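You operate a simulated robot arm through the tools that you are given. There is no shell and no other tool. Be economical: measure what you need, move in short steps, check, and stop when the job is done.

You are at the controls of a simulated two-armed robot. One attempt, no reset.

JOB
Unwind all tape from the copper bar and stow its grey roll.
Fine: brake off, orange carriage at its start, then roller arm up, tension 1, brake on again; roll in the teal bin.

The check looks at the end state, three seconds after you hand in, the way a careful person would. Anything else that was tipped, shoved, dropped, spilled or broken makes it a failure.

ROBOT AND FRAMES
Two 7-joint arms with fingered hands on one trunk, on a base that drives. Base frame: it is fixed to the floor where the robot stands at the start and does not move with it; the origin is under the middle of the robot, x ahead of it, y to its left, z up; the surface under the hand at the start is at about z = 883. Units: mm, degrees, N and s.
The left shoulder is at the start at [80, 241, 1517], the right one opposite. With the tool pointing down near the work surface each hand reaches from about 340 to 960 mm from the robot's upright axis, wherever it stands, measured 20 degrees to its own side. Places, roughly: bin [900, -400, 900]; brake lever [500, 0, 900]; narrow green tape roll [1000, -2500, 1250]; roller arm [700, -200, 1100]; taping machine [600, -300, 1000]; tension lever [600, -400, 1000]; wide green tape roll [500, -1000, 1000]; wide grey tape roll [750, -1000, 1000]; wide white tape roll [1000, -2500, 1250]. Payload 4.9 kg a hand.
The tool frame of a hand sits at the grasp point between the pads (the TCP): z along the fingers, y along the line on which they close. The tips reach 32 mm beyond it. The gripper opens to 200 mm. The gripper's body begins 89 mm behind the TCP. The gripper is a hand of 4 fingers: y runs from the thumb to the fingers, the wrist lies at [0, 0, -267] in the tool frame, and closing takes about 1.5 s.
Orientation is told as [roll, pitch, yaw] about the base's x, y, z axes, in that order, counted from this pose: with the fingers straight down and closing along the base's y, the tool's x points along the base's -x, its y along +y and its z along -z.

CONTROLS
- The arms move only by the tool nudge_tool. It takes "left_plan", "right_plan" or both (then of equal length, played together; a hand with none holds still); each is a list that holds one entry, the list of rows, each a list of 6 numbers: the shift along the base's x, y, z in mm, then the turn, a rotation vector about the base's x, y, z in degrees. In form: [[[dx, dy, dz, rx, ry, rz], ...]]. A call has 1 to 20 rows; each row shifts and turns the commanded pose from where the row before left it. "left_hand" and "right_hand" are, for a hand that has rows, the closure, from 0 (fully open) to 1 (shut), set as the call begins (left out, the last holds). A row lasts 0.2 s, in which the tool goes at most 50 mm and 8.6 degrees; a call with a longer step from one row to the next is refused whole, and so is a gripper value outside its range. A pose out of reach is approached as far as the arm can. The call stops where the force on the tool passes 40 N (or 10 N more than at its start, if that is more) or the arm is blocked; 0.2 s more then pass. The fingers move at their own pace (about 72 mm/s each) and stop on an object; they squeeze with about 30 N. The grip force told is the motor's: it shows also when the fingers shut on nothing. Time passes only in rows, and 0.2 s behind the last, so rows that do not move let the fingers close. The reply holds the time, the measured pose of the TCP, the force on the tool along the base axes, the opening and the grip force, in the units named above and with some noise, with the torque about the TCP (base axes, N m) and any sound that the robot's microphone picked up, and new pictures: "show" is both (left out), scene, wrist or none (wrist: the cameras of the hands that moved).
- Cameras (640 x 400 px; columns grow to the right, rows downward): "scene" is now at [112.3, -20, 1674.8]; the picture's right is [-0.25, -0.97, 0.00], its down [-0.69, 0.18, -0.70] and it looks along [0.68, -0.17, -0.71] (base axes); focal length 278 px, centre (320, 200). "left" rides on the left gripper at [-69, -69, -116] in its tool frame; the picture's right is [0.71, -0.71, 0.00], its down [0.54, 0.54, -0.64] and it looks along [0.45, 0.45, 0.77] (tool axes); focal length 226 px, centre (320, 200). "right" rides on the right gripper at [69, -69, -116] in its tool frame; the picture's right is [0.71, 0.71, 0.00], its down [-0.54, 0.54, -0.64] and it looks along [-0.45, 0.45, 0.77] (tool axes); focal length 226 px, centre (320, 200). There is no depth. A picture from a camera that has moved, and an enlarged one, comes with that camera's place and axes in the base frame and with its lens.
- lift_body(by): slides the trunk up (or, below 0, down) by that many mm; the arms and the scene camera ride with it, the base frame stays. It gives what a move gives, with no picture.
- drive_base(legs): drives the robot by 1 to 6 legs, each [ahead, left, turn to the left] in mm, mm and degrees, along the robot's own axes; the way and the turn of a leg run together, so that a leg with both is an arc; at most 1500 mm and 180 degrees a leg. The arms and the cameras ride along, it lands a little off, and it stops where it bumps. It gives what a move gives, and a new picture of the scene camera.
- move_fingers(finger1, finger2, finger3, thumb_bend, hand): sets how far each is bent, from 0 (flat) to 1 (curled in); at 0.3 the hand is open as for a grip, at 0.7 the pads meet at the TCP. One left out holds its place. A second passes; each finger stops where it meets its share of the squeeze, and holds until it gets a number again. A gripper value or a shape takes the hand back. It gives what a move gives, with no picture; readings hold the bend of each and the force on the fingers (four entries, about 0 where the hand has none), thumb and palm.
- grasp_type(shape, hand): the hand has 4 fingers and takes this shape, open, in about a second: jaw (thumb against the fingers, like two jaws); tri (thumb and two fingers); tip (a fingertip pinch); poke (one finger out to press); point (the index stretched); flat (the hand flat); cup (the hand cupped); fist (a fist). The gripper value then closes the fingers along that shape, each until it touches; the sizes above hold for jaw. It gives what a move gives, with no picture.
- pan_tilt(pan, tilt): turns the head with the scene camera to pan (to the left, within 86 degrees either way) and tilt (down, from -29 to 69), counted from straight ahead of the robot. It gives what a move gives, and a new picture of the scene camera.
- close_up(camera, box): a new picture of the part [left, top, right, bottom] of that camera's present view, enlarged. No time passes.
- close_job(): hands the job in; it is judged then, once.

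Go step by step. Nothing tells you exact positions but the pictures and the camera data: compare them with the known pose of the tool, close in by small moves and look again before you grip or let go. The budget is 120 turns and 260 pictures, counting those below and the enlarged ones. Unless the task says otherwise, let go and move clear before handing in, and close with one line.

The tools are called as a command line: name --argument value ..., lists and objects as JSON in quotes. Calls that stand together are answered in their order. nudge_tool: Moves the arms, as the interface text tells. Its arguments: {"type":"object","properties":{"left_plan":{"type":"array"},"left_hand":{"type":"number"},"right_plan":{"type":"array"},"right_hand":{"type":"number"},"show":{"type":"string","enum":["both","scene","wrist","none"]}},"required":[]} The other tools are called the same way: lift_body (by) slides the trunk up or down; grasp_type (shape, hand) gives the hand a shape; move_fingers (finger1, finger2, finger3, thumb_bend, hand) moves the fingers one by one; drive_base (legs) drives the base; pan_tilt (pan, tilt) turns the head that bears the scene camera; close_up (camera, box) takes an enlarged picture of a part of a camera's view; close_job () hands the job in.

At the start:

```text
t: 0.0
left_eef_pos: [664.5, 123.2, 1404.8]
left_orientation: [0.0, 0.0, 0.1]
left_ft_force: [-1.4, -1.0, 0.9]
left_torque: [0.0, -0.01, 0.02]
left_grip_width: 199.9
left_grasp_force: 0.1
left_shape: jaw
left_bend: [0.3, 0.3, 0.3, 0.3]
left_finger forces: [0.0, 0.0, 0.0, 0.0, 0.0, 0.0]
right_eef_pos: [624.7, -486.5, 1381.8]
right_orientation: [0.0, 0.0, 0.0]
right_ft_force: [-1.0, 0.2, -0.2]
right_torque: [0.0, 0.02, 0.0]
right_grip_width: 199.8
right_grasp_force: 0.0
right_shape: jaw
right_bend: [0.3, 0.3, 0.3, 0.3]
right_finger forces: [0.1, 0.0, 0.0, 0.0, 0.0, 0.0]
trunk travel left (down, up): [-425.0, 415.0]
robot x, y, heading: [-1.0, -1.4, -0.1]
head pan, tilt: [-14.4, 45.6]
```

scene: 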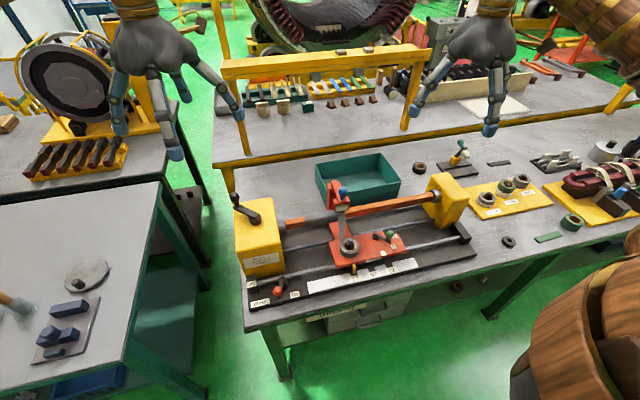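
right: 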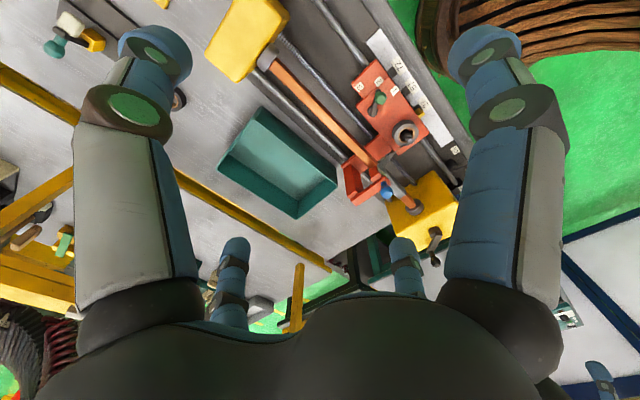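
left: 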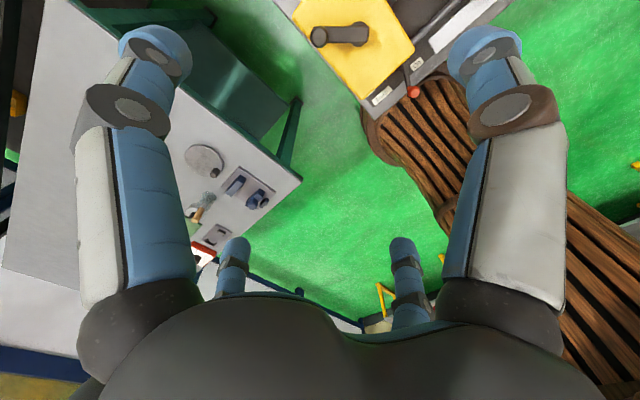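

I see a taping machine with a copper bar between two yellow heads, an orange carriage with the roll on a spindle, and the teal bin behind. I'll enlarge the machine to understand its parts.

close_up --camera "scene" --box '[220, 170, 380, 310]'

close_up --camera "scene" --box '[330, 160, 490, 280]'

close_up --camera "right" --box '[200, 0, 500, 250]'

```text
2.86 times, centred on (300, 240) of scene
camera zoom: at [112.3, -20.0, 1674.8], right [-0.25, -0.97, 0.0], down [-0.69, 0.18, -0.7], along [0.68, -0.17, -0.71], focal length 795 px, centre (377, 86)
```

zoom: 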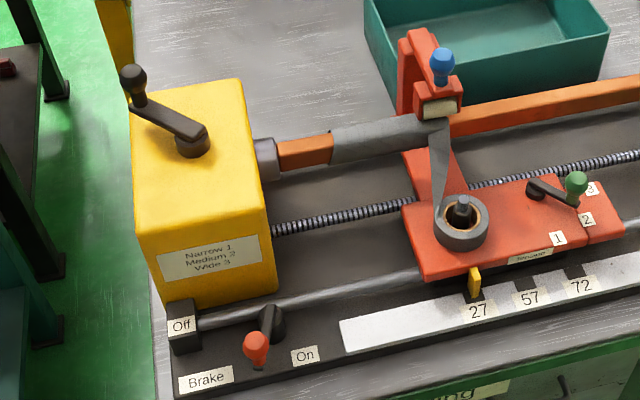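

```text
3.33 times, centred on (410, 220) of scene
camera zoom: at [112.3, -20.0, 1674.8], right [-0.25, -0.97, 0.0], down [-0.69, 0.18, -0.7], along [0.68, -0.17, -0.71], focal length 928 px, centre (20, 133)
```

zoom: 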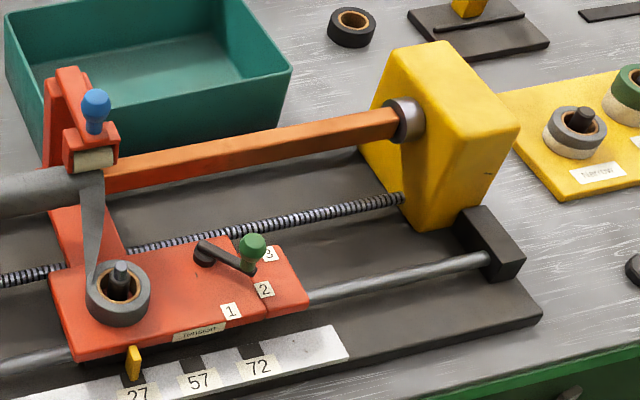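

```text
1.60 times, centred on (350, 125) of right
camera zoom: at [554.2, -554.6, 1497.9], right [-0.71, 0.71, 0.0], down [0.54, 0.54, 0.64], along [0.45, 0.45, -0.77], focal length 362 px, centre (272, 320)
```

zoom: 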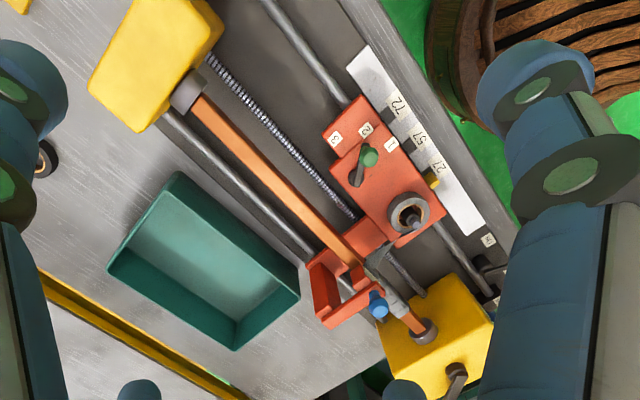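

close_up --camera "left" --box '[280, 0, 520, 150]'

pan_tilt --pan -14.4 --tilt 60

close_up --camera "scene" --box '[230, 120, 370, 220]'

```text
2.67 times, centred on (400, 75) of left
camera zoom: at [734.8, 54.5, 1521.0], right [-0.71, -0.71, 0.0], down [-0.54, 0.54, 0.64], along [-0.46, 0.45, -0.77], focal length 603 px, centre (107, 533)
```

zoom: 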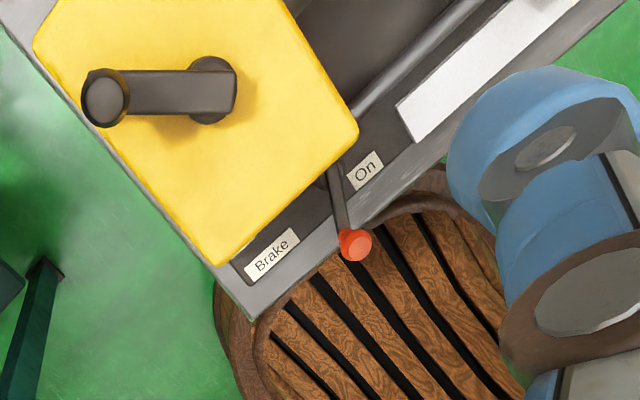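

```text
t: 0.8
left_eef_pos: [665.1, 123.4, 1404.1]
left_orientation: [0.0, 0.0, 0.1]
left_ft_force: [-0.3, -0.9, 0.4]
left_torque: [0.02, 0.02, -0.02]
left_grip_width: 199.9
left_grasp_force: 0.1
left_shape: jaw
left_bend: [0.3, 0.3, 0.3, 0.3]
left_finger forces: [0.0, 0.0, 0.0, 0.0, 0.0, 0.1]
right_eef_pos: [623.8, -485.4, 1382.0]
right_orientation: [-0.1, 0.0, 0.0]
right_ft_force: [0.6, -0.3, -0.6]
right_torque: [-0.01, 0.01, 0.02]
right_grip_width: 200.0
right_grasp_force: 0.1
right_shape: jaw
right_bend: [0.3, 0.3, 0.3, 0.3]
right_finger forces: [0.0, 0.1, 0.1, 0.0, 0.0, 0.0]
trunk travel left (down, up): [-425.0, 415.0]
robot x, y, heading: [0.2, -1.0, 0.1]
head pan, tilt: [-14.4, 60.0]
camera scene: at [98.6, -16.5, 1656.2], right [-0.25, -0.97, 0.0], down [-0.84, 0.22, -0.5], along [0.48, -0.12, -0.87], focal length 278 px, centre (320, 200)
```

scene: 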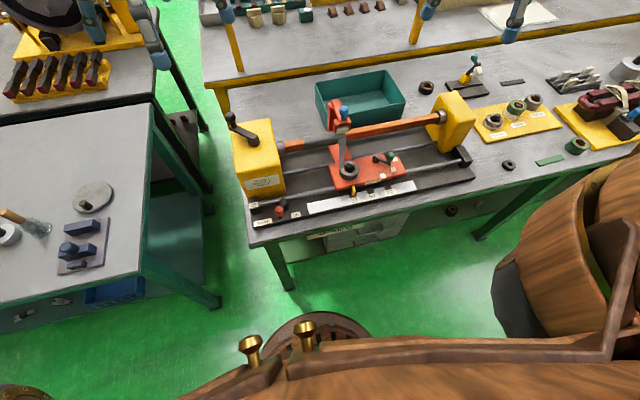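

```text
4.00 times, centred on (300, 170) of scene
camera zoom: at [98.6, -16.5, 1656.2], right [-0.25, -0.97, 0.0], down [-0.84, 0.22, -0.5], along [0.48, -0.12, -0.87], focal length 1113 px, centre (400, 320)
```

zoom: 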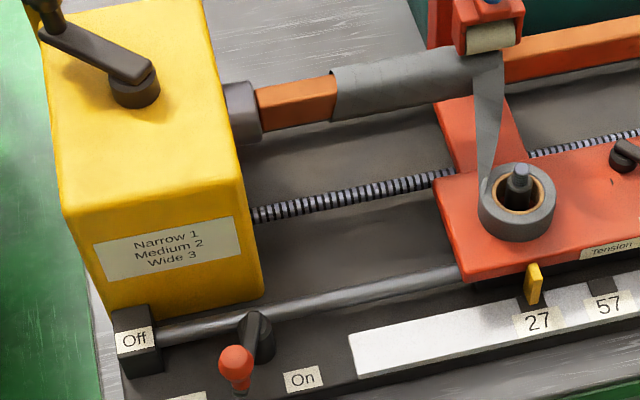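

The crank is on the left head at about [656, 30, 1065] (handle near [735, 80]), the brake ball is near [484, 3, 958] and the roller knob near [671, -236, 1097]. I'll move the left hand so that its camera looks at the brake lever.

nudge_tool --left_plan '[[[2, -38, -20, 0, 0, 0], [2, -38, -20, 0, 0, 0], [2, -38, -20, 0, 0, 0], [2, -38, -20, 0, 0, 0], [2, -38, -20, 0, 0, 0], [2, -38, -20, 0, 0, 0], [2, -38, -20, 0, 0, 0], [2, -38, -20, 0, 0, 0], [0, 0, 0, 0, 0, 0]]]' --show "wrist"

close_up --camera "left" --box '[200, 20, 480, 200]'

```text
t: 2.8
left_eef_pos: [681.3, -176.6, 1246.0]
left_orientation: [-0.1, 0.0, 0.1]
left_ft_force: [-0.2, 0.2, 0.4]
left_torque: [-0.03, 0.01, -0.03]
left_grip_width: 199.7
left_grasp_force: 0.1
left_shape: jaw
left_bend: [0.3, 0.3, 0.3, 0.3]
left_finger forces: [0.0, 0.1, 0.0, 0.1, 0.0, 0.0]
right_eef_pos: [623.9, -484.3, 1380.7]
right_orientation: [0.0, 0.1, 0.0]
right_ft_force: [-0.5, -0.5, 0.4]
right_torque: [-0.06, -0.02, -0.01]
right_grip_width: 199.6
right_grasp_force: 0.1
right_shape: jaw
right_bend: [0.3, 0.3, 0.3, 0.3]
right_finger forces: [0.0, 0.0, 0.0, 0.0, 0.0, 0.1]
trunk travel left (down, up): [-425.0, 415.0]
robot x, y, heading: [-2.6, 0.1, -0.0]
head pan, tilt: [-14.4, 60.0]
camera left: at [749.9, -245.6, 1362.1], right [-0.71, -0.71, 0.0], down [-0.54, 0.54, 0.64], along [-0.46, 0.45, -0.77], focal length 226 px, centre (320, 200)
```

left: 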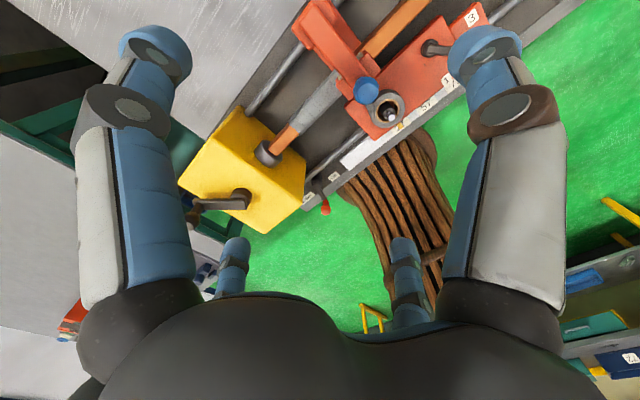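

```text
2.22 times, centred on (340, 110) of left
camera zoom: at [749.9, -245.6, 1362.1], right [-0.71, -0.71, 0.0], down [-0.54, 0.54, 0.64], along [-0.46, 0.45, -0.77], focal length 502 px, centre (276, 400)
```

zoom: 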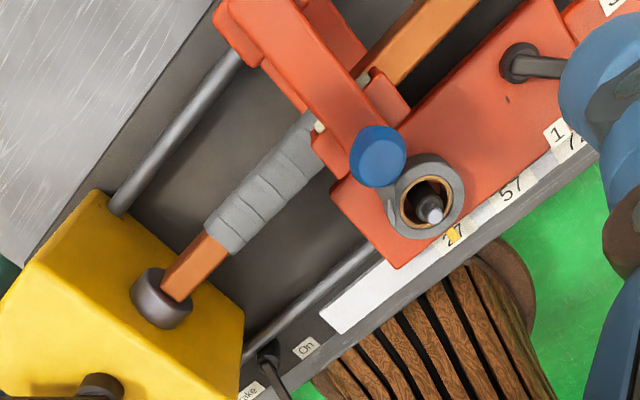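

close_up --camera "scene" --box '[240, 190, 320, 240]'

close_up --camera "left" --box '[280, 150, 380, 215]'

close_up --camera "scene" --box '[320, 140, 420, 205]'

```text
8.00 times, centred on (280, 215) of scene
camera zoom: at [98.4, -15.4, 1656.2], right [-0.25, -0.97, 0.0], down [-0.84, 0.21, -0.5], along [0.48, -0.12, -0.87], focal length 2226 px, centre (640, 80)
```

zoom: 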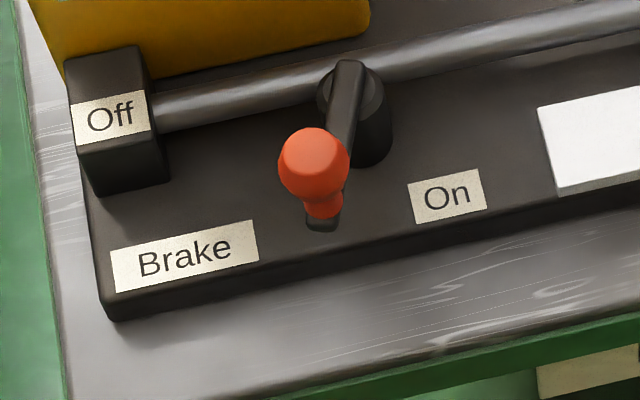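

```text
6.15 times, centred on (330, 182) of left
camera zoom: at [749.9, -245.6, 1362.1], right [-0.71, -0.71, 0.0], down [-0.54, 0.54, 0.64], along [-0.46, 0.45, -0.77], focal length 1391 px, centre (258, 308)
```

zoom: 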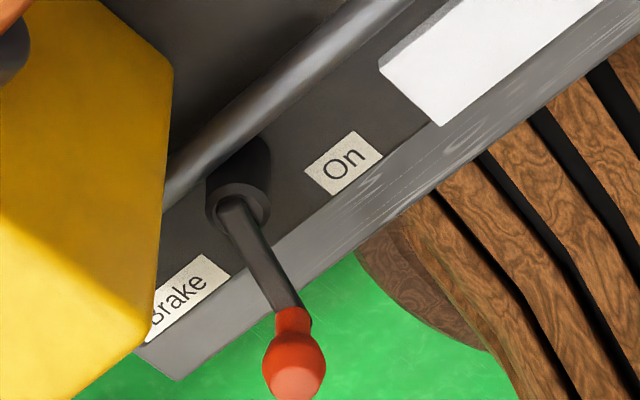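

```text
6.15 times, centred on (370, 172) of scene
camera zoom: at [98.4, -15.4, 1656.2], right [-0.25, -0.97, 0.0], down [-0.84, 0.21, -0.5], along [0.48, -0.12, -0.87], focal length 1712 px, centre (12, 369)
```

zoom: 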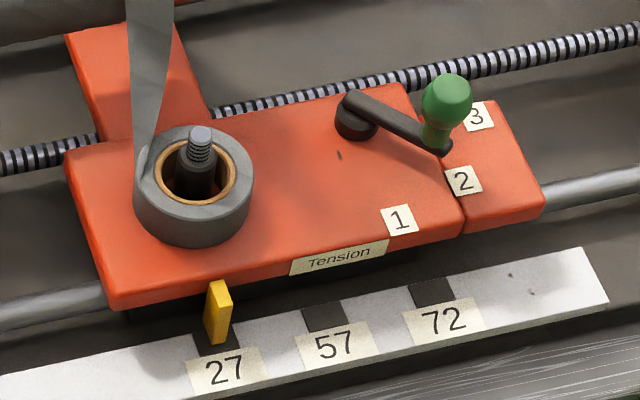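

The brake lever is a small arm on a vertical post with a red knob, between "Off" (left) and "On" (right). I'll bring the left hand above the knob, tilted slightly forward.

nudge_tool --left_plan '[[[-33, 30, -14, 0, -3.5, 0], [-33, 30, -14, 0, -3.5, 0], [-33, 30, -14, 0, -3.5, 0], [-33, 30, -14, 0, -3.5, 0], [-33, 30, -14, 0, -3.5, 0], [-32, 30, -14, 0, -3.5, 0], [0, 0, -30, 0, 0, 0], [0, 0, -30, 0, 0, 0], [0, 0, 0, 0, 0, 0]]]' --show "both"

close_up --camera "scene" --box '[220, 170, 340, 245]'

```text
t: 4.8
left_eef_pos: [485.1, 0.2, 1099.5]
left_orientation: [0.1, -21.2, 0.1]
left_ft_force: [-0.3, 1.1, -0.6]
left_torque: [-0.02, 0.0, 0.02]
left_grip_width: 200.2
left_grasp_force: 0.0
left_shape: jaw
left_bend: [0.3, 0.3, 0.3, 0.3]
left_finger forces: [0.0, 0.0, 0.0, 0.0, 0.0, 0.0]
right_eef_pos: [623.4, -484.8, 1381.4]
right_orientation: [0.0, 0.0, 0.1]
right_ft_force: [-0.4, 0.5, 0.0]
right_torque: [0.02, 0.02, 0.01]
right_grip_width: 200.0
right_grasp_force: 0.0
right_shape: jaw
right_bend: [0.3, 0.3, 0.3, 0.3]
right_finger forces: [0.1, 0.1, 0.1, 0.0, 0.1, 0.0]
trunk travel left (down, up): [-425.0, 415.0]
robot x, y, heading: [-0.0, -1.2, -0.4]
head pan, tilt: [-14.4, 60.0]
camera scene: at [97.1, -15.9, 1656.3], right [-0.25, -0.97, 0.0], down [-0.84, 0.22, -0.5], along [0.48, -0.12, -0.87], focal length 278 px, centre (320, 200)
camera left: at [507.1, -69.2, 1234.1], right [-0.66, -0.71, -0.25], down [-0.74, 0.54, 0.41], along [-0.15, 0.45, -0.88], focal length 226 px, centre (320, 200)
```

scene: 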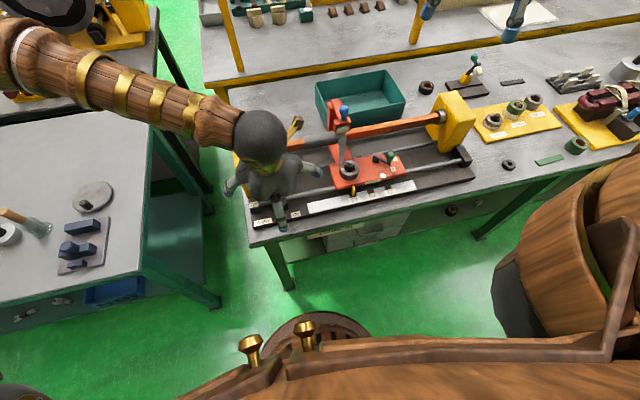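
left: 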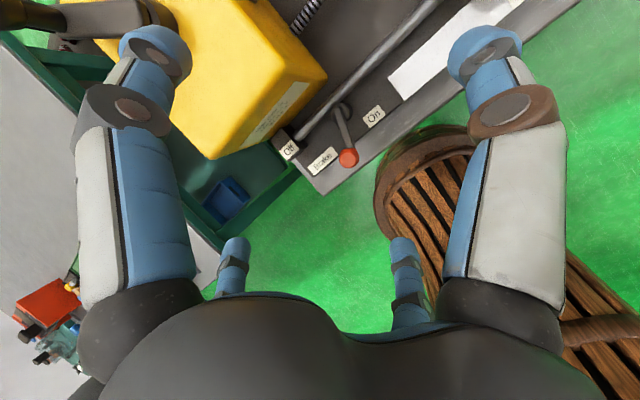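

```text
5.33 times, centred on (280, 208) of scene
camera zoom: at [97.1, -15.9, 1656.3], right [-0.25, -0.97, 0.0], down [-0.84, 0.22, -0.5], along [0.48, -0.12, -0.87], focal length 1484 px, centre (533, 160)
```

zoom: 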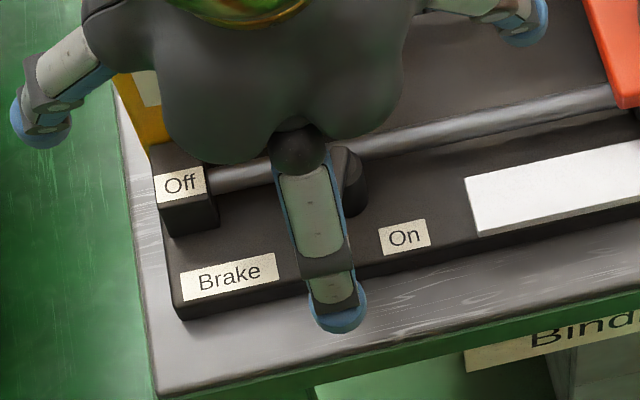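

The knob is confirmed at about [483, 3, 958]. I'll close the left fingers into one bundle, set it on the right (−y) side of the knob, and look before pushing toward Off.

nudge_tool --left_plan '[[[-2, -12, 0, 0, 0, 0], [-2, -12, 0, 0, 0, 0], [-2, -12, 0, 0, 0, 0], [-2, -12, 0, 0, 0, 0], [-4, -7, 0, 0, 0, 0], [0, 0, 0, 0, 0, 0], [0, 0, 0, 0, 0, 0], [0, 0, -25, 0, 0, 0], [0, 0, -25, 0, 0, 0], [0, 0, -25, 0, 0, 0], [0, 0, -25, 0, 0, 0], [0, 0, -20, 0, 0, 0], [0, 0, 0, 0, 0, 0]]]' --left_hand 1 --show "both"

close_up --camera "scene" --box '[220, 170, 340, 245]'

```text
t: 7.6
left_eef_pos: [471.2, -55.1, 979.5]
left_orientation: [0.0, -21.0, 0.0]
left_ft_force: [-0.3, -1.1, -0.3]
left_torque: [0.02, -0.01, -0.01]
left_grip_width: 0.0
left_grasp_force: 30.7
left_shape: jaw
left_bend: [0.7, 0.7, 0.7, 0.7]
left_finger forces: [0.1, 0.1, 0.1, 0.0, 0.0, 0.0]
right_eef_pos: [623.8, -486.8, 1380.9]
right_orientation: [0.0, 0.0, 0.0]
right_ft_force: [-0.2, 0.6, -0.6]
right_torque: [0.0, -0.02, 0.02]
right_grip_width: 199.8
right_grasp_force: 0.1
right_shape: jaw
right_bend: [0.3, 0.3, 0.3, 0.3]
right_finger forces: [0.1, 0.1, 0.0, 0.0, 0.1, 0.0]
trunk travel left (down, up): [-425.0, 415.0]
robot x, y, heading: [-0.7, -1.0, -0.1]
head pan, tilt: [-14.4, 60.0]
camera scene: at [98.1, -16.7, 1656.2], right [-0.25, -0.97, 0.0], down [-0.84, 0.22, -0.5], along [0.48, -0.12, -0.87], focal length 278 px, centre (320, 200)
camera left: at [494.4, -124.9, 1112.8], right [-0.66, -0.71, -0.25], down [-0.74, 0.54, 0.41], along [-0.15, 0.45, -0.88], focal length 226 px, centre (320, 200)
```

scene: 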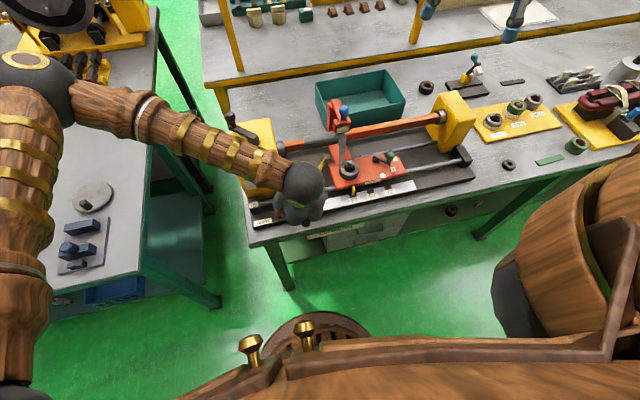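
left: 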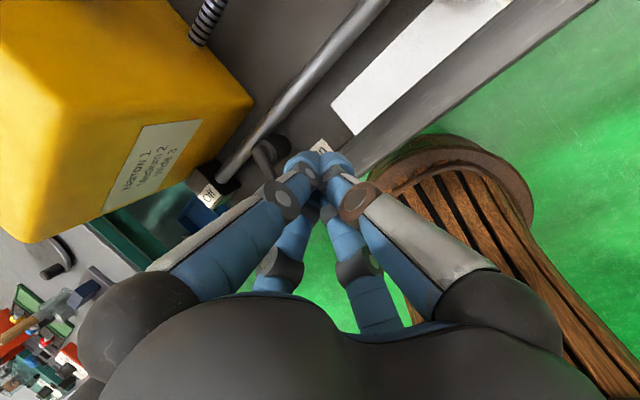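

```text
5.33 times, centred on (280, 208) of scene
camera zoom: at [98.1, -16.7, 1656.2], right [-0.25, -0.97, 0.0], down [-0.84, 0.22, -0.5], along [0.48, -0.12, -0.87], focal length 1484 px, centre (533, 160)
```

zoom: 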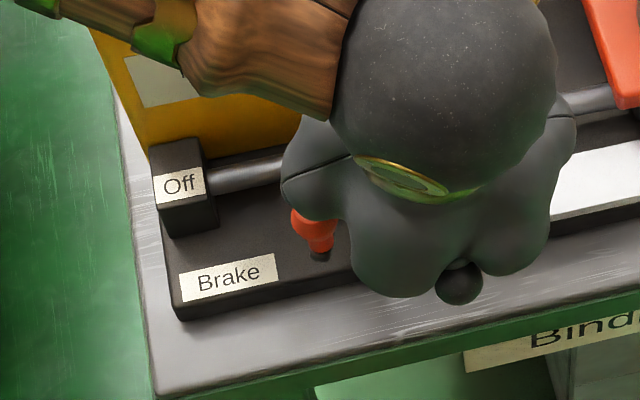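

nudge_tool --left_plan '[[[0, 0, -8, 0, 0, 0], [0, 10, 0, 0, 0, 0], [0, 10, 0, 0, 0, 0], [0, 8, 0, 0, 0, 0], [0, 8, 0, 0, 0, 0], [0, 8, 0, 0, 0, 0], [0, 8, 0, 0, 0, 0], [0, 0, 0, 0, 0, 0]]]' --show "wrist"

close_up --camera "scene" --box '[220, 170, 340, 245]'

```text
t: 9.4
left_eef_pos: [472.1, -2.5, 972.4]
left_orientation: [0.0, -21.0, 0.1]
left_ft_force: [0.4, 0.3, -0.2]
left_torque: [0.02, 0.02, -0.02]
left_grip_width: 0.0
left_grasp_force: 30.3
left_shape: jaw
left_bend: [0.7, 0.7, 0.7, 0.7]
left_finger forces: [0.0, 0.0, 0.0, 0.0, 0.0, 0.0]
right_eef_pos: [623.7, -486.2, 1380.8]
right_orientation: [0.0, -0.1, 0.1]
right_ft_force: [-0.2, -0.6, 0.4]
right_torque: [0.03, -0.02, -0.03]
right_grip_width: 200.0
right_grasp_force: 0.1
right_shape: jaw
right_bend: [0.3, 0.3, 0.3, 0.3]
right_finger forces: [0.1, 0.1, 0.0, 0.0, 0.1, 0.1]
trunk travel left (down, up): [-425.0, 415.0]
robot x, y, heading: [-1.5, -2.4, 0.0]
head pan, tilt: [-14.4, 60.0]
camera left: at [495.5, -72.5, 1106.3], right [-0.66, -0.71, -0.25], down [-0.74, 0.54, 0.41], along [-0.15, 0.45, -0.88], focal length 226 px, centre (320, 200)
```

left: 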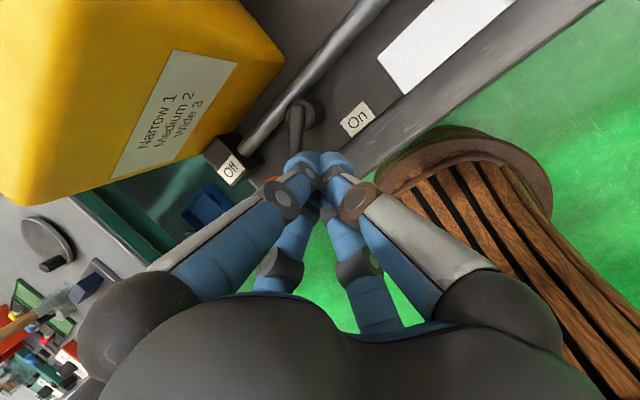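

```text
5.33 times, centred on (280, 208) of scene
camera zoom: at [98.5, -16.8, 1656.2], right [-0.25, -0.97, 0.0], down [-0.84, 0.22, -0.5], along [0.48, -0.12, -0.87], focal length 1484 px, centre (533, 160)
```

zoom: 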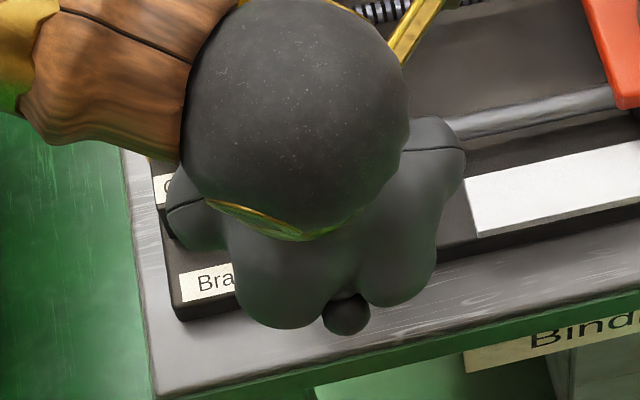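

nudge_tool --left_plan '[[[0, 8, 0, 0, 0, 0], [0, 8, 0, 0, 0, 0], [2, 8, 0, 0, 0, 0], [2, 8, 0, 0, 0, 0], [0, 0, 0, 0, 0, 0]]]' --show "wrist"

close_up --camera "left" --box '[180, 60, 380, 200]'

```text
t: 10.6
left_eef_pos: [478.9, 28.6, 972.3]
left_orientation: [0.0, -21.0, 0.1]
left_ft_force: [-0.6, -0.5, -0.7]
left_torque: [0.03, -0.02, -0.02]
left_grip_width: 0.1
left_grasp_force: 30.3
left_shape: jaw
left_bend: [0.7, 0.7, 0.7, 0.7]
left_finger forces: [0.0, 0.0, 0.0, 0.0, 0.0, 0.0]
right_eef_pos: [625.0, -485.8, 1381.0]
right_orientation: [0.0, 0.0, 0.0]
right_ft_force: [0.2, -0.1, 1.1]
right_torque: [0.03, 0.01, 0.0]
right_grip_width: 199.8
right_grasp_force: 0.0
right_shape: jaw
right_bend: [0.3, 0.3, 0.3, 0.3]
right_finger forces: [0.0, 0.0, 0.1, 0.0, 0.1, 0.0]
trunk travel left (down, up): [-425.0, 415.0]
robot x, y, heading: [0.9, 2.0, 0.2]
head pan, tilt: [-14.4, 60.0]
camera left: at [499.4, -40.8, 1105.6], right [-0.66, -0.71, -0.25], down [-0.74, 0.54, 0.41], along [-0.15, 0.45, -0.88], focal length 226 px, centre (320, 200)
```

left: 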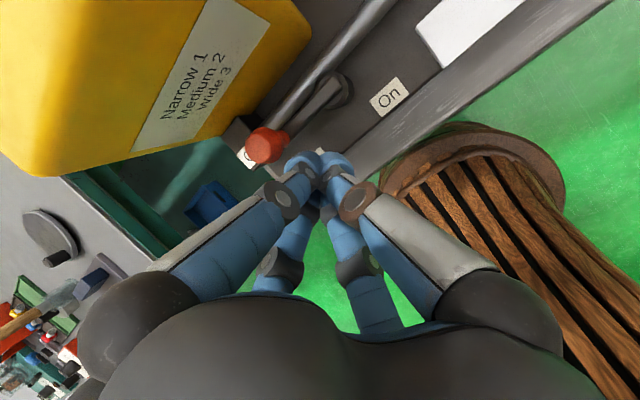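

```text
2.86 times, centred on (280, 130) of left
camera zoom: at [499.4, -40.8, 1105.6], right [-0.66, -0.71, -0.25], down [-0.74, 0.54, 0.41], along [-0.15, 0.45, -0.88], focal length 646 px, centre (434, 400)
```

zoom: 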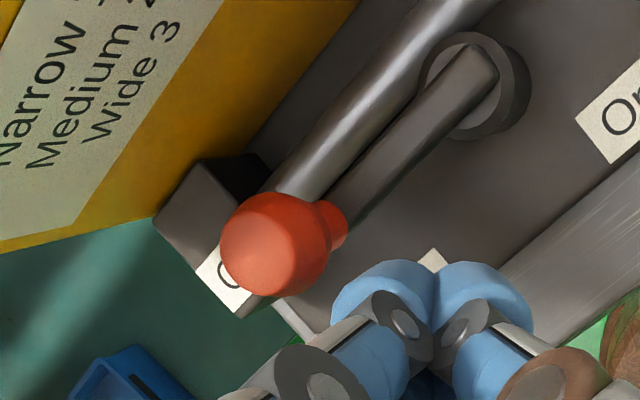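

The lever swung easily and now points at Off. I'll check gently for a stop by pushing the knob a little further in the same sense.

nudge_tool --left_plan '[[[0, 8, 0, 0, 0, 0], [6, 0, 0, 0, 0, 0], [5, 0, 0, 0, 0, 0], [4, 0, 0, 0, 0, 0], [4, 0, 0, 0, 0, 0], [4, 0, 0, 0, 0, 0], [0, 0, 0, 0, 0, 0]]]' --show "none"

close_up --camera "left" --box '[180, 60, 380, 200]'

```text
t: 12.3
left_eef_pos: [492.0, 35.0, 971.7]
left_orientation: [-0.1, -20.5, -0.3]
left_ft_force: [-21.0, -1.5, 6.3]
left_torque: [-0.06, 0.04, -0.03]
left_grip_width: 0.1
left_grasp_force: 29.7
left_shape: jaw
left_bend: [0.7, 0.7, 0.7, 0.7]
left_finger forces: [0.0, 0.0, 0.0, 0.0, 0.0, 0.0]
right_eef_pos: [620.6, -485.5, 1382.7]
right_orientation: [0.0, 0.0, 0.0]
right_ft_force: [0.3, 0.3, -0.1]
right_torque: [0.0, 0.04, 0.0]
right_grip_width: 199.9
right_grasp_force: 0.1
right_shape: jaw
right_bend: [0.3, 0.3, 0.3, 0.3]
right_finger forces: [0.1, 0.0, 0.0, 0.0, 0.1, 0.0]
trunk travel left (down, up): [-425.0, 415.0]
robot x, y, heading: [-5.6, -0.6, 0.1]
head pan, tilt: [-14.4, 60.0]
stopped in row 7 (left hand): the force on the tool passed its limit at 41 N (the readings are from after the stop); the commanded pose is now the measured one
```

```text
2.86 times, centred on (280, 130) of left
camera zoom: at [515.7, -33.7, 1105.4], right [-0.67, -0.7, -0.24], down [-0.73, 0.55, 0.41], along [-0.16, 0.45, -0.88], focal length 646 px, centre (434, 400)
```

zoom: 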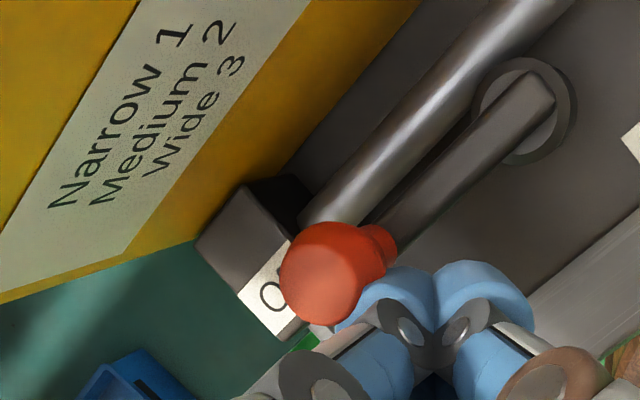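

The brake is at its Off stop. Now I'll back off, rise and go above the crank handle, which I place at about [717, 76, 1105], pivot [669, 30].

nudge_tool --left_plan '[[[-20, -5, 0, 0, 0, 0], [-10, 0, 40, 0, 0, 0], [0, 0, 48, 0, 0, 0], [0, 0, 48, 0, 0, 0], [0, 0, 48, 0, 0, 0], [0, 0, 48, 0, 0, 0], [43, 8, 0, 0, 3.5, 0], [43, 8, 0, 0, 3.5, 0], [43, 8, 0, 0, 3.5, 0], [43, 8, 0, 0, 3.5, 0], [43, 8, 0, 0, 3.5, 0], [40, 6, 0, 0, 3.5, 0], [0, 0, 0, 0, 0, 0]]]' --left_hand 0.4 --show "both"

close_up --camera "left" --box '[220, 20, 420, 160]'

```text
t: 15.1
left_eef_pos: [721.7, 78.3, 1203.0]
left_orientation: [0.0, 0.3, -0.2]
left_ft_force: [-0.1, -0.2, -0.2]
left_torque: [0.01, 0.02, 0.03]
left_grip_width: 119.9
left_grasp_force: 0.1
left_shape: jaw
left_bend: [0.34, 0.34, 0.34, 0.32]
left_finger forces: [0.0, 0.1, 0.1, 0.0, 0.0, 0.0]
right_eef_pos: [624.1, -485.7, 1381.4]
right_orientation: [0.0, 0.0, 0.0]
right_ft_force: [0.4, -0.8, 0.8]
right_torque: [-0.01, -0.03, 0.0]
right_grip_width: 199.9
right_grasp_force: 0.2
right_shape: jaw
right_bend: [0.3, 0.3, 0.3, 0.3]
right_finger forces: [0.1, 0.0, 0.0, 0.0, 0.1, 0.1]
trunk travel left (down, up): [-425.0, 415.0]
robot x, y, heading: [-0.3, -1.4, 0.0]
head pan, tilt: [-14.4, 60.0]
camera scene: at [97.0, -16.4, 1656.2], right [-0.25, -0.97, 0.0], down [-0.84, 0.22, -0.5], along [0.48, -0.12, -0.87], focal length 278 px, centre (320, 200)
camera left: at [791.6, 8.7, 1319.4], right [-0.71, -0.71, 0.01], down [-0.54, 0.54, 0.65], along [-0.46, 0.45, -0.76], focal length 226 px, centre (320, 200)
```

scene: 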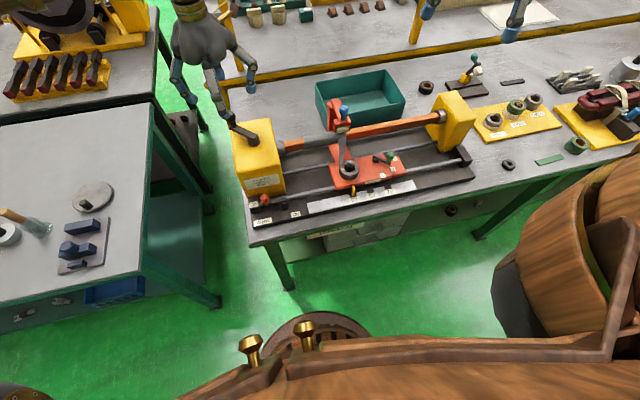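
left: 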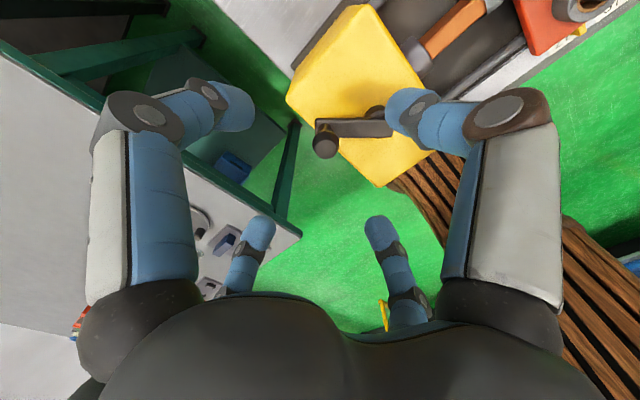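

```text
2.86 times, centred on (320, 90) of left
camera zoom: at [791.6, 8.7, 1319.4], right [-0.71, -0.71, 0.01], down [-0.54, 0.54, 0.65], along [-0.46, 0.45, -0.76], focal length 646 px, centre (320, 514)
```

zoom: 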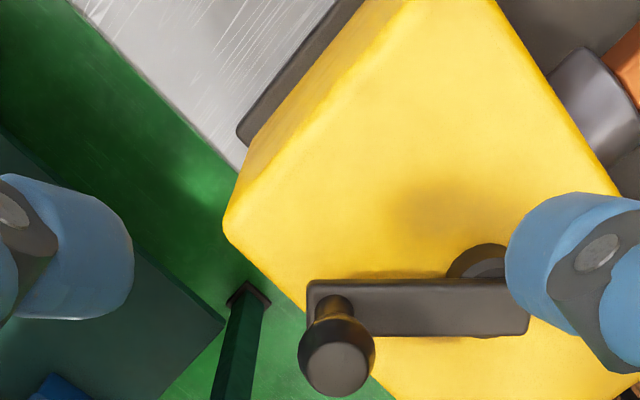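

nudge_tool --left_plan '[[[-9, -1, -20, 0, 0, 0], [0, 0, -35, 0, 0, 0], [0, 0, -38, 0, 0, 0], [0, 0, 0, 0, 0, 0]]]' --left_hand 0.4 --show "none"

nudge_tool --left_plan '[[[0, 0, 0, 0, 0, 0], [0, 0, 0, 0, 0, 0], [0, 0, 0, 0, 0, 0], [0, 0, 0, 0, 0, 0], [0, 0, 0, 0, 0, 0]]]' --left_hand 0.86 --show "wrist"

close_up --camera "left" --box '[220, 60, 420, 200]'

```text
t: 16.1
left_eef_pos: [712.0, 77.9, 1113.3]
left_orientation: [-0.1, 0.5, 0.0]
left_ft_force: [-0.1, -0.2, -0.2]
left_torque: [-0.02, 0.01, -0.01]
left_grip_width: 119.8
left_grasp_force: 0.0
left_shape: jaw
left_bend: [0.34, 0.34, 0.34, 0.32]
left_finger forces: [0.0, 0.1, 0.0, 0.0, 0.1, 0.0]
right_eef_pos: [623.9, -485.6, 1382.0]
right_orientation: [-0.1, 0.0, 0.0]
right_ft_force: [-0.4, 0.2, -0.5]
right_torque: [0.01, -0.01, 0.03]
right_grip_width: 199.9
right_grasp_force: 0.1
right_shape: jaw
right_bend: [0.3, 0.3, 0.3, 0.3]
right_finger forces: [0.1, 0.0, 0.1, 0.0, 0.0, 0.0]
trunk travel left (down, up): [-425.0, 415.0]
robot x, y, heading: [-2.7, 1.1, -0.1]
head pan, tilt: [-14.4, 60.0]
```

```text
t: 17.3
left_eef_pos: [712.4, 77.4, 1112.6]
left_orientation: [0.0, 0.4, -0.1]
left_ft_force: [0.6, 0.1, 0.0]
left_torque: [-0.03, 0.0, -0.01]
left_grip_width: 28.2
left_grasp_force: 0.1
left_shape: jaw
left_bend: [0.58, 0.58, 0.58, 0.58]
left_finger forces: [0.1, 0.0, 0.0, 0.1, 0.1, 0.0]
right_eef_pos: [623.7, -485.8, 1380.8]
right_orientation: [0.0, 0.0, 0.0]
right_ft_force: [0.1, -0.4, 0.4]
right_torque: [-0.01, 0.02, 0.02]
right_grip_width: 199.7
right_grasp_force: 0.0
right_shape: jaw
right_bend: [0.3, 0.3, 0.3, 0.3]
right_finger forces: [0.0, 0.0, 0.0, 0.0, 0.1, 0.0]
trunk travel left (down, up): [-425.0, 415.0]
robot x, y, heading: [-3.2, 0.6, -0.2]
head pan, tilt: [-14.4, 60.0]
camera left: at [781.4, 8.7, 1228.9], right [-0.71, -0.71, 0.01], down [-0.54, 0.54, 0.65], along [-0.46, 0.45, -0.76], focal length 226 px, centre (320, 200)
```

left: 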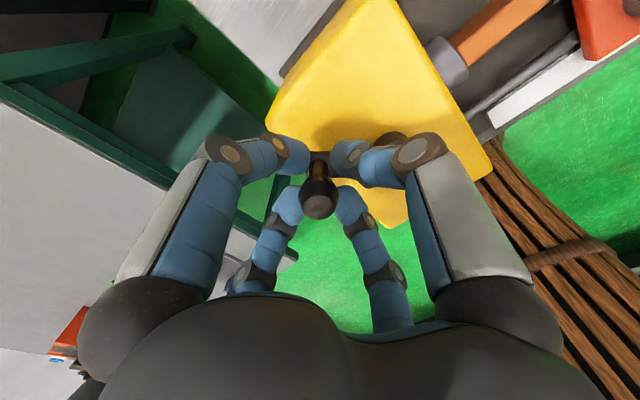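

```text
2.86 times, centred on (320, 130) of left
camera zoom: at [781.4, 8.7, 1228.9], right [-0.71, -0.71, 0.01], down [-0.54, 0.54, 0.65], along [-0.46, 0.45, -0.76], focal length 646 px, centre (320, 400)
```

zoom: 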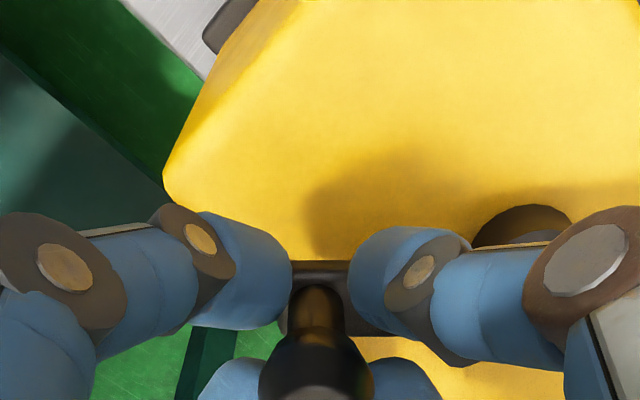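

The handle is caged. I'll make a small trial turn (counter-clockwise, 25°) and watch which way the carriage and tape move.

nudge_tool --left_plan '[[[-6, 5, 0, 0, 0, 0], [-6, 4, 0, 0, 0, 0], [-7, 4, 0, 0, 0, 0], [-7, 3, 0, 0, 0, 0], [-7, 2, 0, 0, 0, 0], [-7, 2, 0, 0, 0, 0], [0, 0, 0, 0, 0, 0]]]' --show "wrist"

close_up --camera "scene" --box '[230, 90, 430, 220]'

```text
t: 18.9
left_eef_pos: [670.4, 95.5, 1108.3]
left_orientation: [0.0, 0.6, -0.2]
left_ft_force: [-0.8, 1.0, 0.7]
left_torque: [-0.04, 0.01, -0.03]
left_grip_width: 28.2
left_grasp_force: 0.2
left_shape: jaw
left_bend: [0.58, 0.58, 0.58, 0.58]
left_finger forces: [0.0, 0.0, 0.1, 0.1, 1.2, 0.1]
right_eef_pos: [623.3, -486.7, 1380.7]
right_orientation: [0.1, 0.0, 0.0]
right_ft_force: [0.3, -0.2, -0.2]
right_torque: [0.0, 0.0, 0.01]
right_grip_width: 199.8
right_grasp_force: 0.0
right_shape: jaw
right_bend: [0.3, 0.3, 0.3, 0.3]
right_finger forces: [0.1, 0.1, 0.1, 0.1, 0.0, 0.0]
trunk travel left (down, up): [-425.0, 415.0]
robot x, y, heading: [-3.8, 0.1, -0.0]
head pan, tilt: [-14.4, 60.0]
camera left: at [739.8, 26.3, 1225.6], right [-0.71, -0.71, 0.01], down [-0.53, 0.54, 0.65], along [-0.46, 0.45, -0.76], focal length 226 px, centre (320, 200)
```

left: 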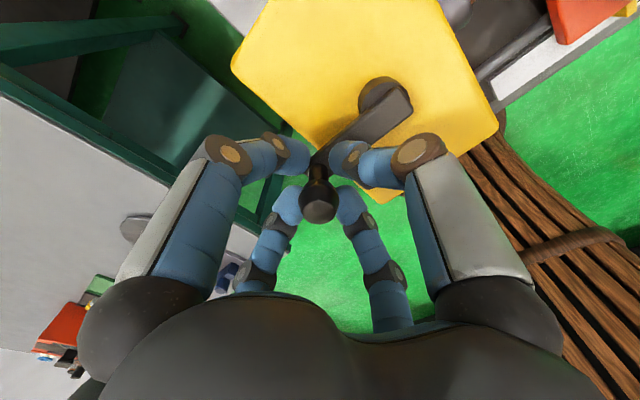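

```text
3.08 times, centred on (330, 155) of scene
camera zoom: at [97.4, -16.9, 1655.9], right [-0.25, -0.97, 0.0], down [-0.84, 0.22, -0.5], along [0.48, -0.12, -0.87], focal length 856 px, centre (289, 338)
```

zoom: 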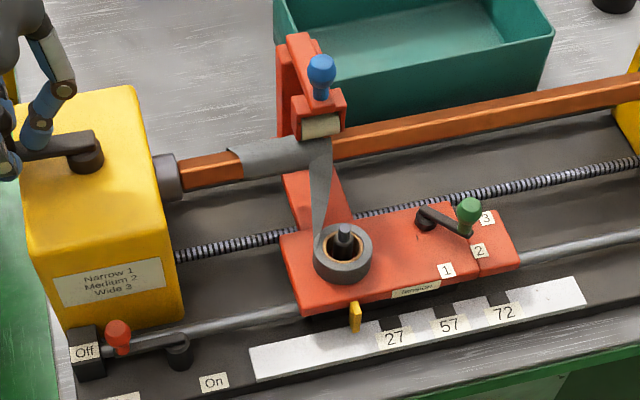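

Counter-clockwise is right: the carriage went left and tape came off. I'll go on another 30°.

nudge_tool --left_plan '[[[-7, 0, 0, 0, 0, 0], [-7, -1, 0, 0, 0, 0], [-7, -1, 0, 0, 0, 0], [-7, -2, 0, 0, 0, 0], [-7, -3, 0, 0, 0, 0], [0, 0, 0, 0, 0, 0]]]' --show "none"

close_up --camera "scene" --box '[230, 90, 430, 220]'

```text
t: 20.3
left_eef_pos: [635.0, 88.2, 1109.4]
left_orientation: [-0.1, 0.6, -0.2]
left_ft_force: [-6.2, -0.4, -0.7]
left_torque: [-0.01, 0.17, -0.13]
left_grip_width: 28.3
left_grasp_force: 0.2
left_shape: jaw
left_bend: [0.58, 0.58, 0.58, 0.58]
left_finger forces: [0.0, 0.1, 0.0, 0.0, 5.0, 0.0]
right_eef_pos: [623.4, -486.0, 1382.3]
right_orientation: [0.0, 0.0, -0.1]
right_ft_force: [0.1, -0.3, -0.5]
right_torque: [0.02, 0.04, 0.0]
right_grip_width: 199.8
right_grasp_force: 0.1
right_shape: jaw
right_bend: [0.3, 0.3, 0.3, 0.3]
right_finger forces: [0.0, 0.0, 0.0, 0.0, 0.0, 0.1]
trunk travel left (down, up): [-425.0, 415.0]
robot x, y, heading: [-0.8, -0.0, 0.0]
head pan, tilt: [-14.4, 60.0]
```

```text
3.08 times, centred on (330, 155) of scene
camera zoom: at [97.6, -16.8, 1656.1], right [-0.25, -0.97, 0.0], down [-0.84, 0.22, -0.5], along [0.48, -0.12, -0.87], focal length 856 px, centre (289, 338)
```

zoom: 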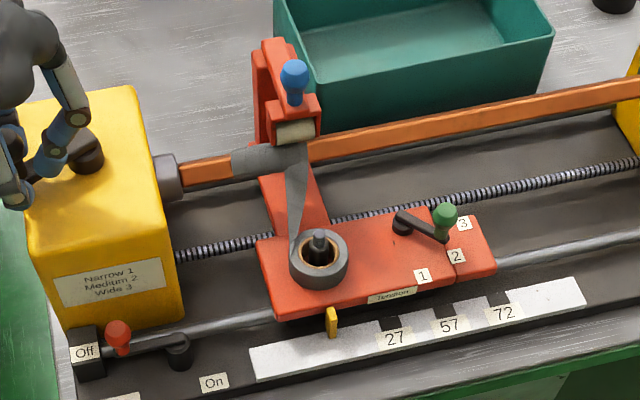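

nudge_tool --left_plan '[[[-6, -3, 0, 0, 0, 0], [-6, -4, 0, 0, 0, 0], [-5, -4, 0, 0, 0, 0], [-5, -5, 0, 0, 0, 0], [-4, -6, 0, 0, 0, 0], [0, 0, 0, 0, 0, 0]]]' --show "none"

close_up --camera "scene" --box '[230, 90, 430, 220]'

```text
t: 21.7
left_eef_pos: [610.5, 65.6, 1108.2]
left_orientation: [-0.1, 0.5, -0.2]
left_ft_force: [-0.5, -0.1, -0.1]
left_torque: [0.02, -0.03, 0.01]
left_grip_width: 28.2
left_grasp_force: 0.0
left_shape: jaw
left_bend: [0.78, 0.58, 0.58, 0.58]
left_finger forces: [1.1, 0.0, 0.0, 0.0, 0.3, 0.0]
right_eef_pos: [623.7, -486.6, 1381.1]
right_orientation: [0.0, 0.0, 0.0]
right_ft_force: [-0.1, -0.1, 0.5]
right_torque: [0.0, -0.01, -0.01]
right_grip_width: 199.9
right_grasp_force: 0.1
right_shape: jaw
right_bend: [0.3, 0.3, 0.3, 0.3]
right_finger forces: [0.0, 0.1, 0.0, 0.0, 0.1, 0.0]
trunk travel left (down, up): [-425.0, 415.0]
robot x, y, heading: [2.4, 0.2, -0.0]
head pan, tilt: [-14.4, 60.0]
```

```text
3.08 times, centred on (330, 155) of scene
camera zoom: at [97.5, -17.0, 1655.9], right [-0.25, -0.97, 0.0], down [-0.84, 0.22, -0.5], along [0.48, -0.12, -0.87], focal length 856 px, centre (289, 338)
```

zoom: 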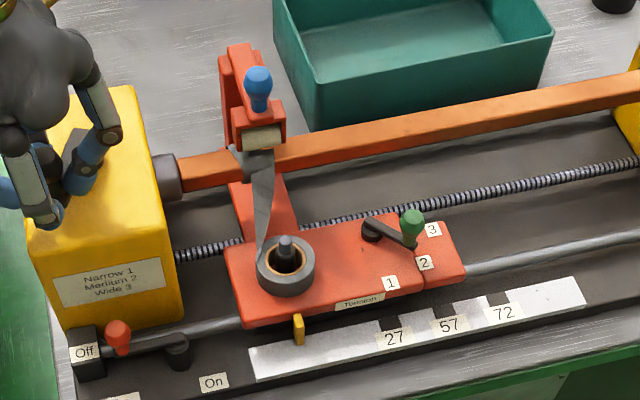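

nudge_tool --left_plan '[[[-3, -6, 0, 0, 0, 0], [-3, -6, 0, 0, 0, 0], [-2, -6, 0, 0, 0, 0], [0, 0, 0, 0, 0, 0]]]' --show "wrist"

close_up --camera "scene" --box '[230, 90, 430, 220]'

```text
t: 22.7
left_eef_pos: [602.4, 47.9, 1108.7]
left_orientation: [-0.1, 0.4, -0.1]
left_ft_force: [0.1, 0.5, -0.4]
left_torque: [-0.03, -0.01, -0.01]
left_grip_width: 28.1
left_grasp_force: 0.1
left_shape: jaw
left_bend: [0.59, 0.58, 0.58, 0.58]
left_finger forces: [0.0, 0.0, 0.1, 0.1, 0.0, 0.1]
right_eef_pos: [623.6, -485.6, 1380.7]
right_orientation: [0.0, 0.0, 0.1]
right_ft_force: [0.4, -0.3, -0.3]
right_torque: [-0.03, -0.01, -0.02]
right_grip_width: 199.7
right_grasp_force: 0.0
right_shape: jaw
right_bend: [0.3, 0.3, 0.3, 0.3]
right_finger forces: [0.0, 0.0, 0.0, 0.0, 0.0, 0.0]
trunk travel left (down, up): [-425.0, 415.0]
robot x, y, heading: [0.8, -1.3, 0.1]
head pan, tilt: [-14.4, 60.0]
camera left: at [672.6, -20.3, 1226.6], right [-0.71, -0.71, 0.01], down [-0.54, 0.54, 0.65], along [-0.46, 0.45, -0.76], focal length 226 px, centre (320, 200)
```

left: 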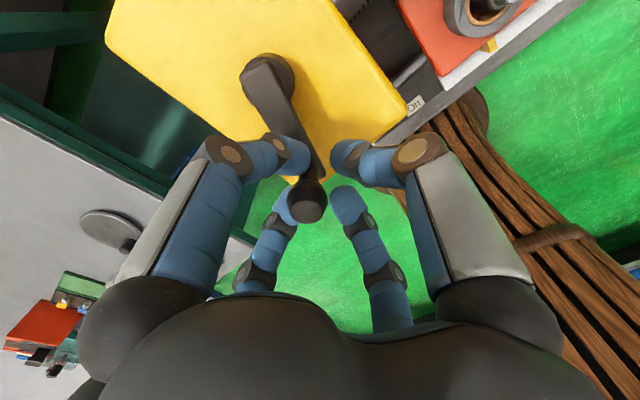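

```text
3.08 times, centred on (330, 155) of scene
camera zoom: at [97.9, -16.4, 1656.1], right [-0.25, -0.97, 0.0], down [-0.84, 0.22, -0.5], along [0.48, -0.12, -0.87], focal length 856 px, centre (289, 338)
```

zoom: 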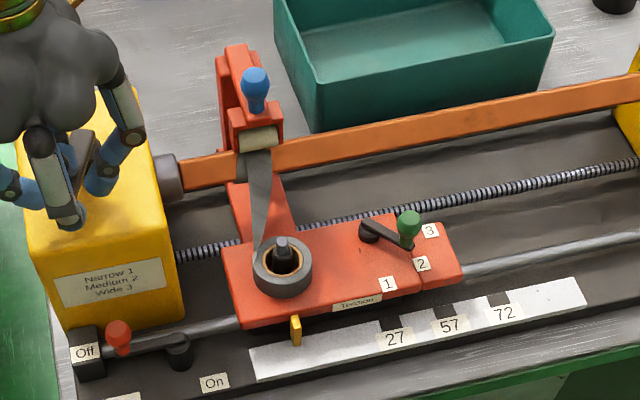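

nudge_tool --left_plan '[[[-1, -6, 0, 0, 0, 0], [-1, -6, 0, 0, 0, 0], [0, -6, 0, 0, 0, 0], [0, 0, 0, 0, 0, 0]]]' --show "wrist"

close_up --camera "scene" --box '[230, 90, 430, 220]'

```text
t: 23.7
left_eef_pos: [600.2, 29.4, 1110.1]
left_orientation: [-0.2, 0.5, -0.2]
left_ft_force: [-2.5, 0.3, 1.3]
left_torque: [0.05, 0.01, 0.05]
left_grip_width: 28.1
left_grasp_force: 0.1
left_shape: jaw
left_bend: [0.59, 0.58, 0.58, 0.58]
left_finger forces: [0.6, 3.2, 0.0, 0.0, 0.1, 0.1]
right_eef_pos: [622.1, -486.1, 1381.0]
right_orientation: [0.0, 0.0, -0.1]
right_ft_force: [0.1, -0.8, 0.3]
right_torque: [0.03, -0.01, 0.02]
right_grip_width: 200.1
right_grasp_force: 0.0
right_shape: jaw
right_bend: [0.3, 0.3, 0.3, 0.3]
right_finger forces: [0.1, 0.1, 0.0, 0.1, 0.1, 0.0]
trunk travel left (down, up): [-425.0, 415.0]
robot x, y, heading: [-3.5, 0.5, -0.2]
head pan, tilt: [-14.4, 60.0]
camera left: at [669.7, -40.0, 1226.2], right [-0.71, -0.7, 0.01], down [-0.53, 0.54, 0.65], along [-0.46, 0.45, -0.76], focal length 226 px, centre (320, 200)
```

left: 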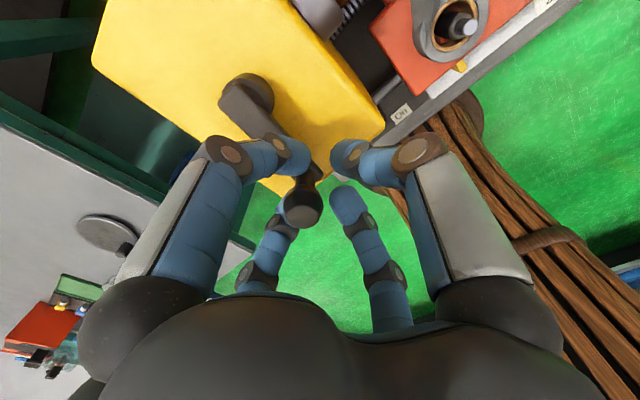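

```text
3.08 times, centred on (330, 155) of scene
camera zoom: at [97.4, -17.0, 1656.0], right [-0.25, -0.97, 0.0], down [-0.84, 0.22, -0.5], along [0.48, -0.12, -0.87], focal length 856 px, centre (289, 338)
```

zoom: 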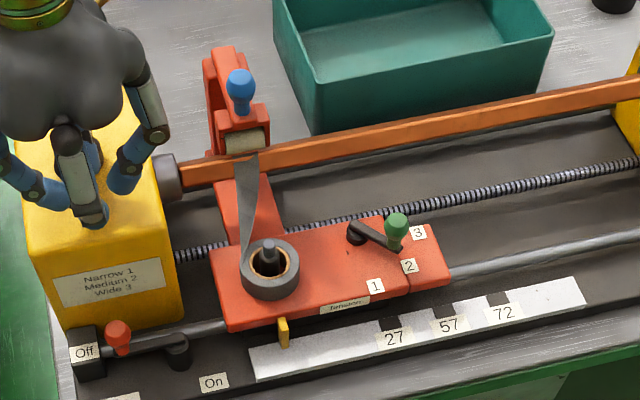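

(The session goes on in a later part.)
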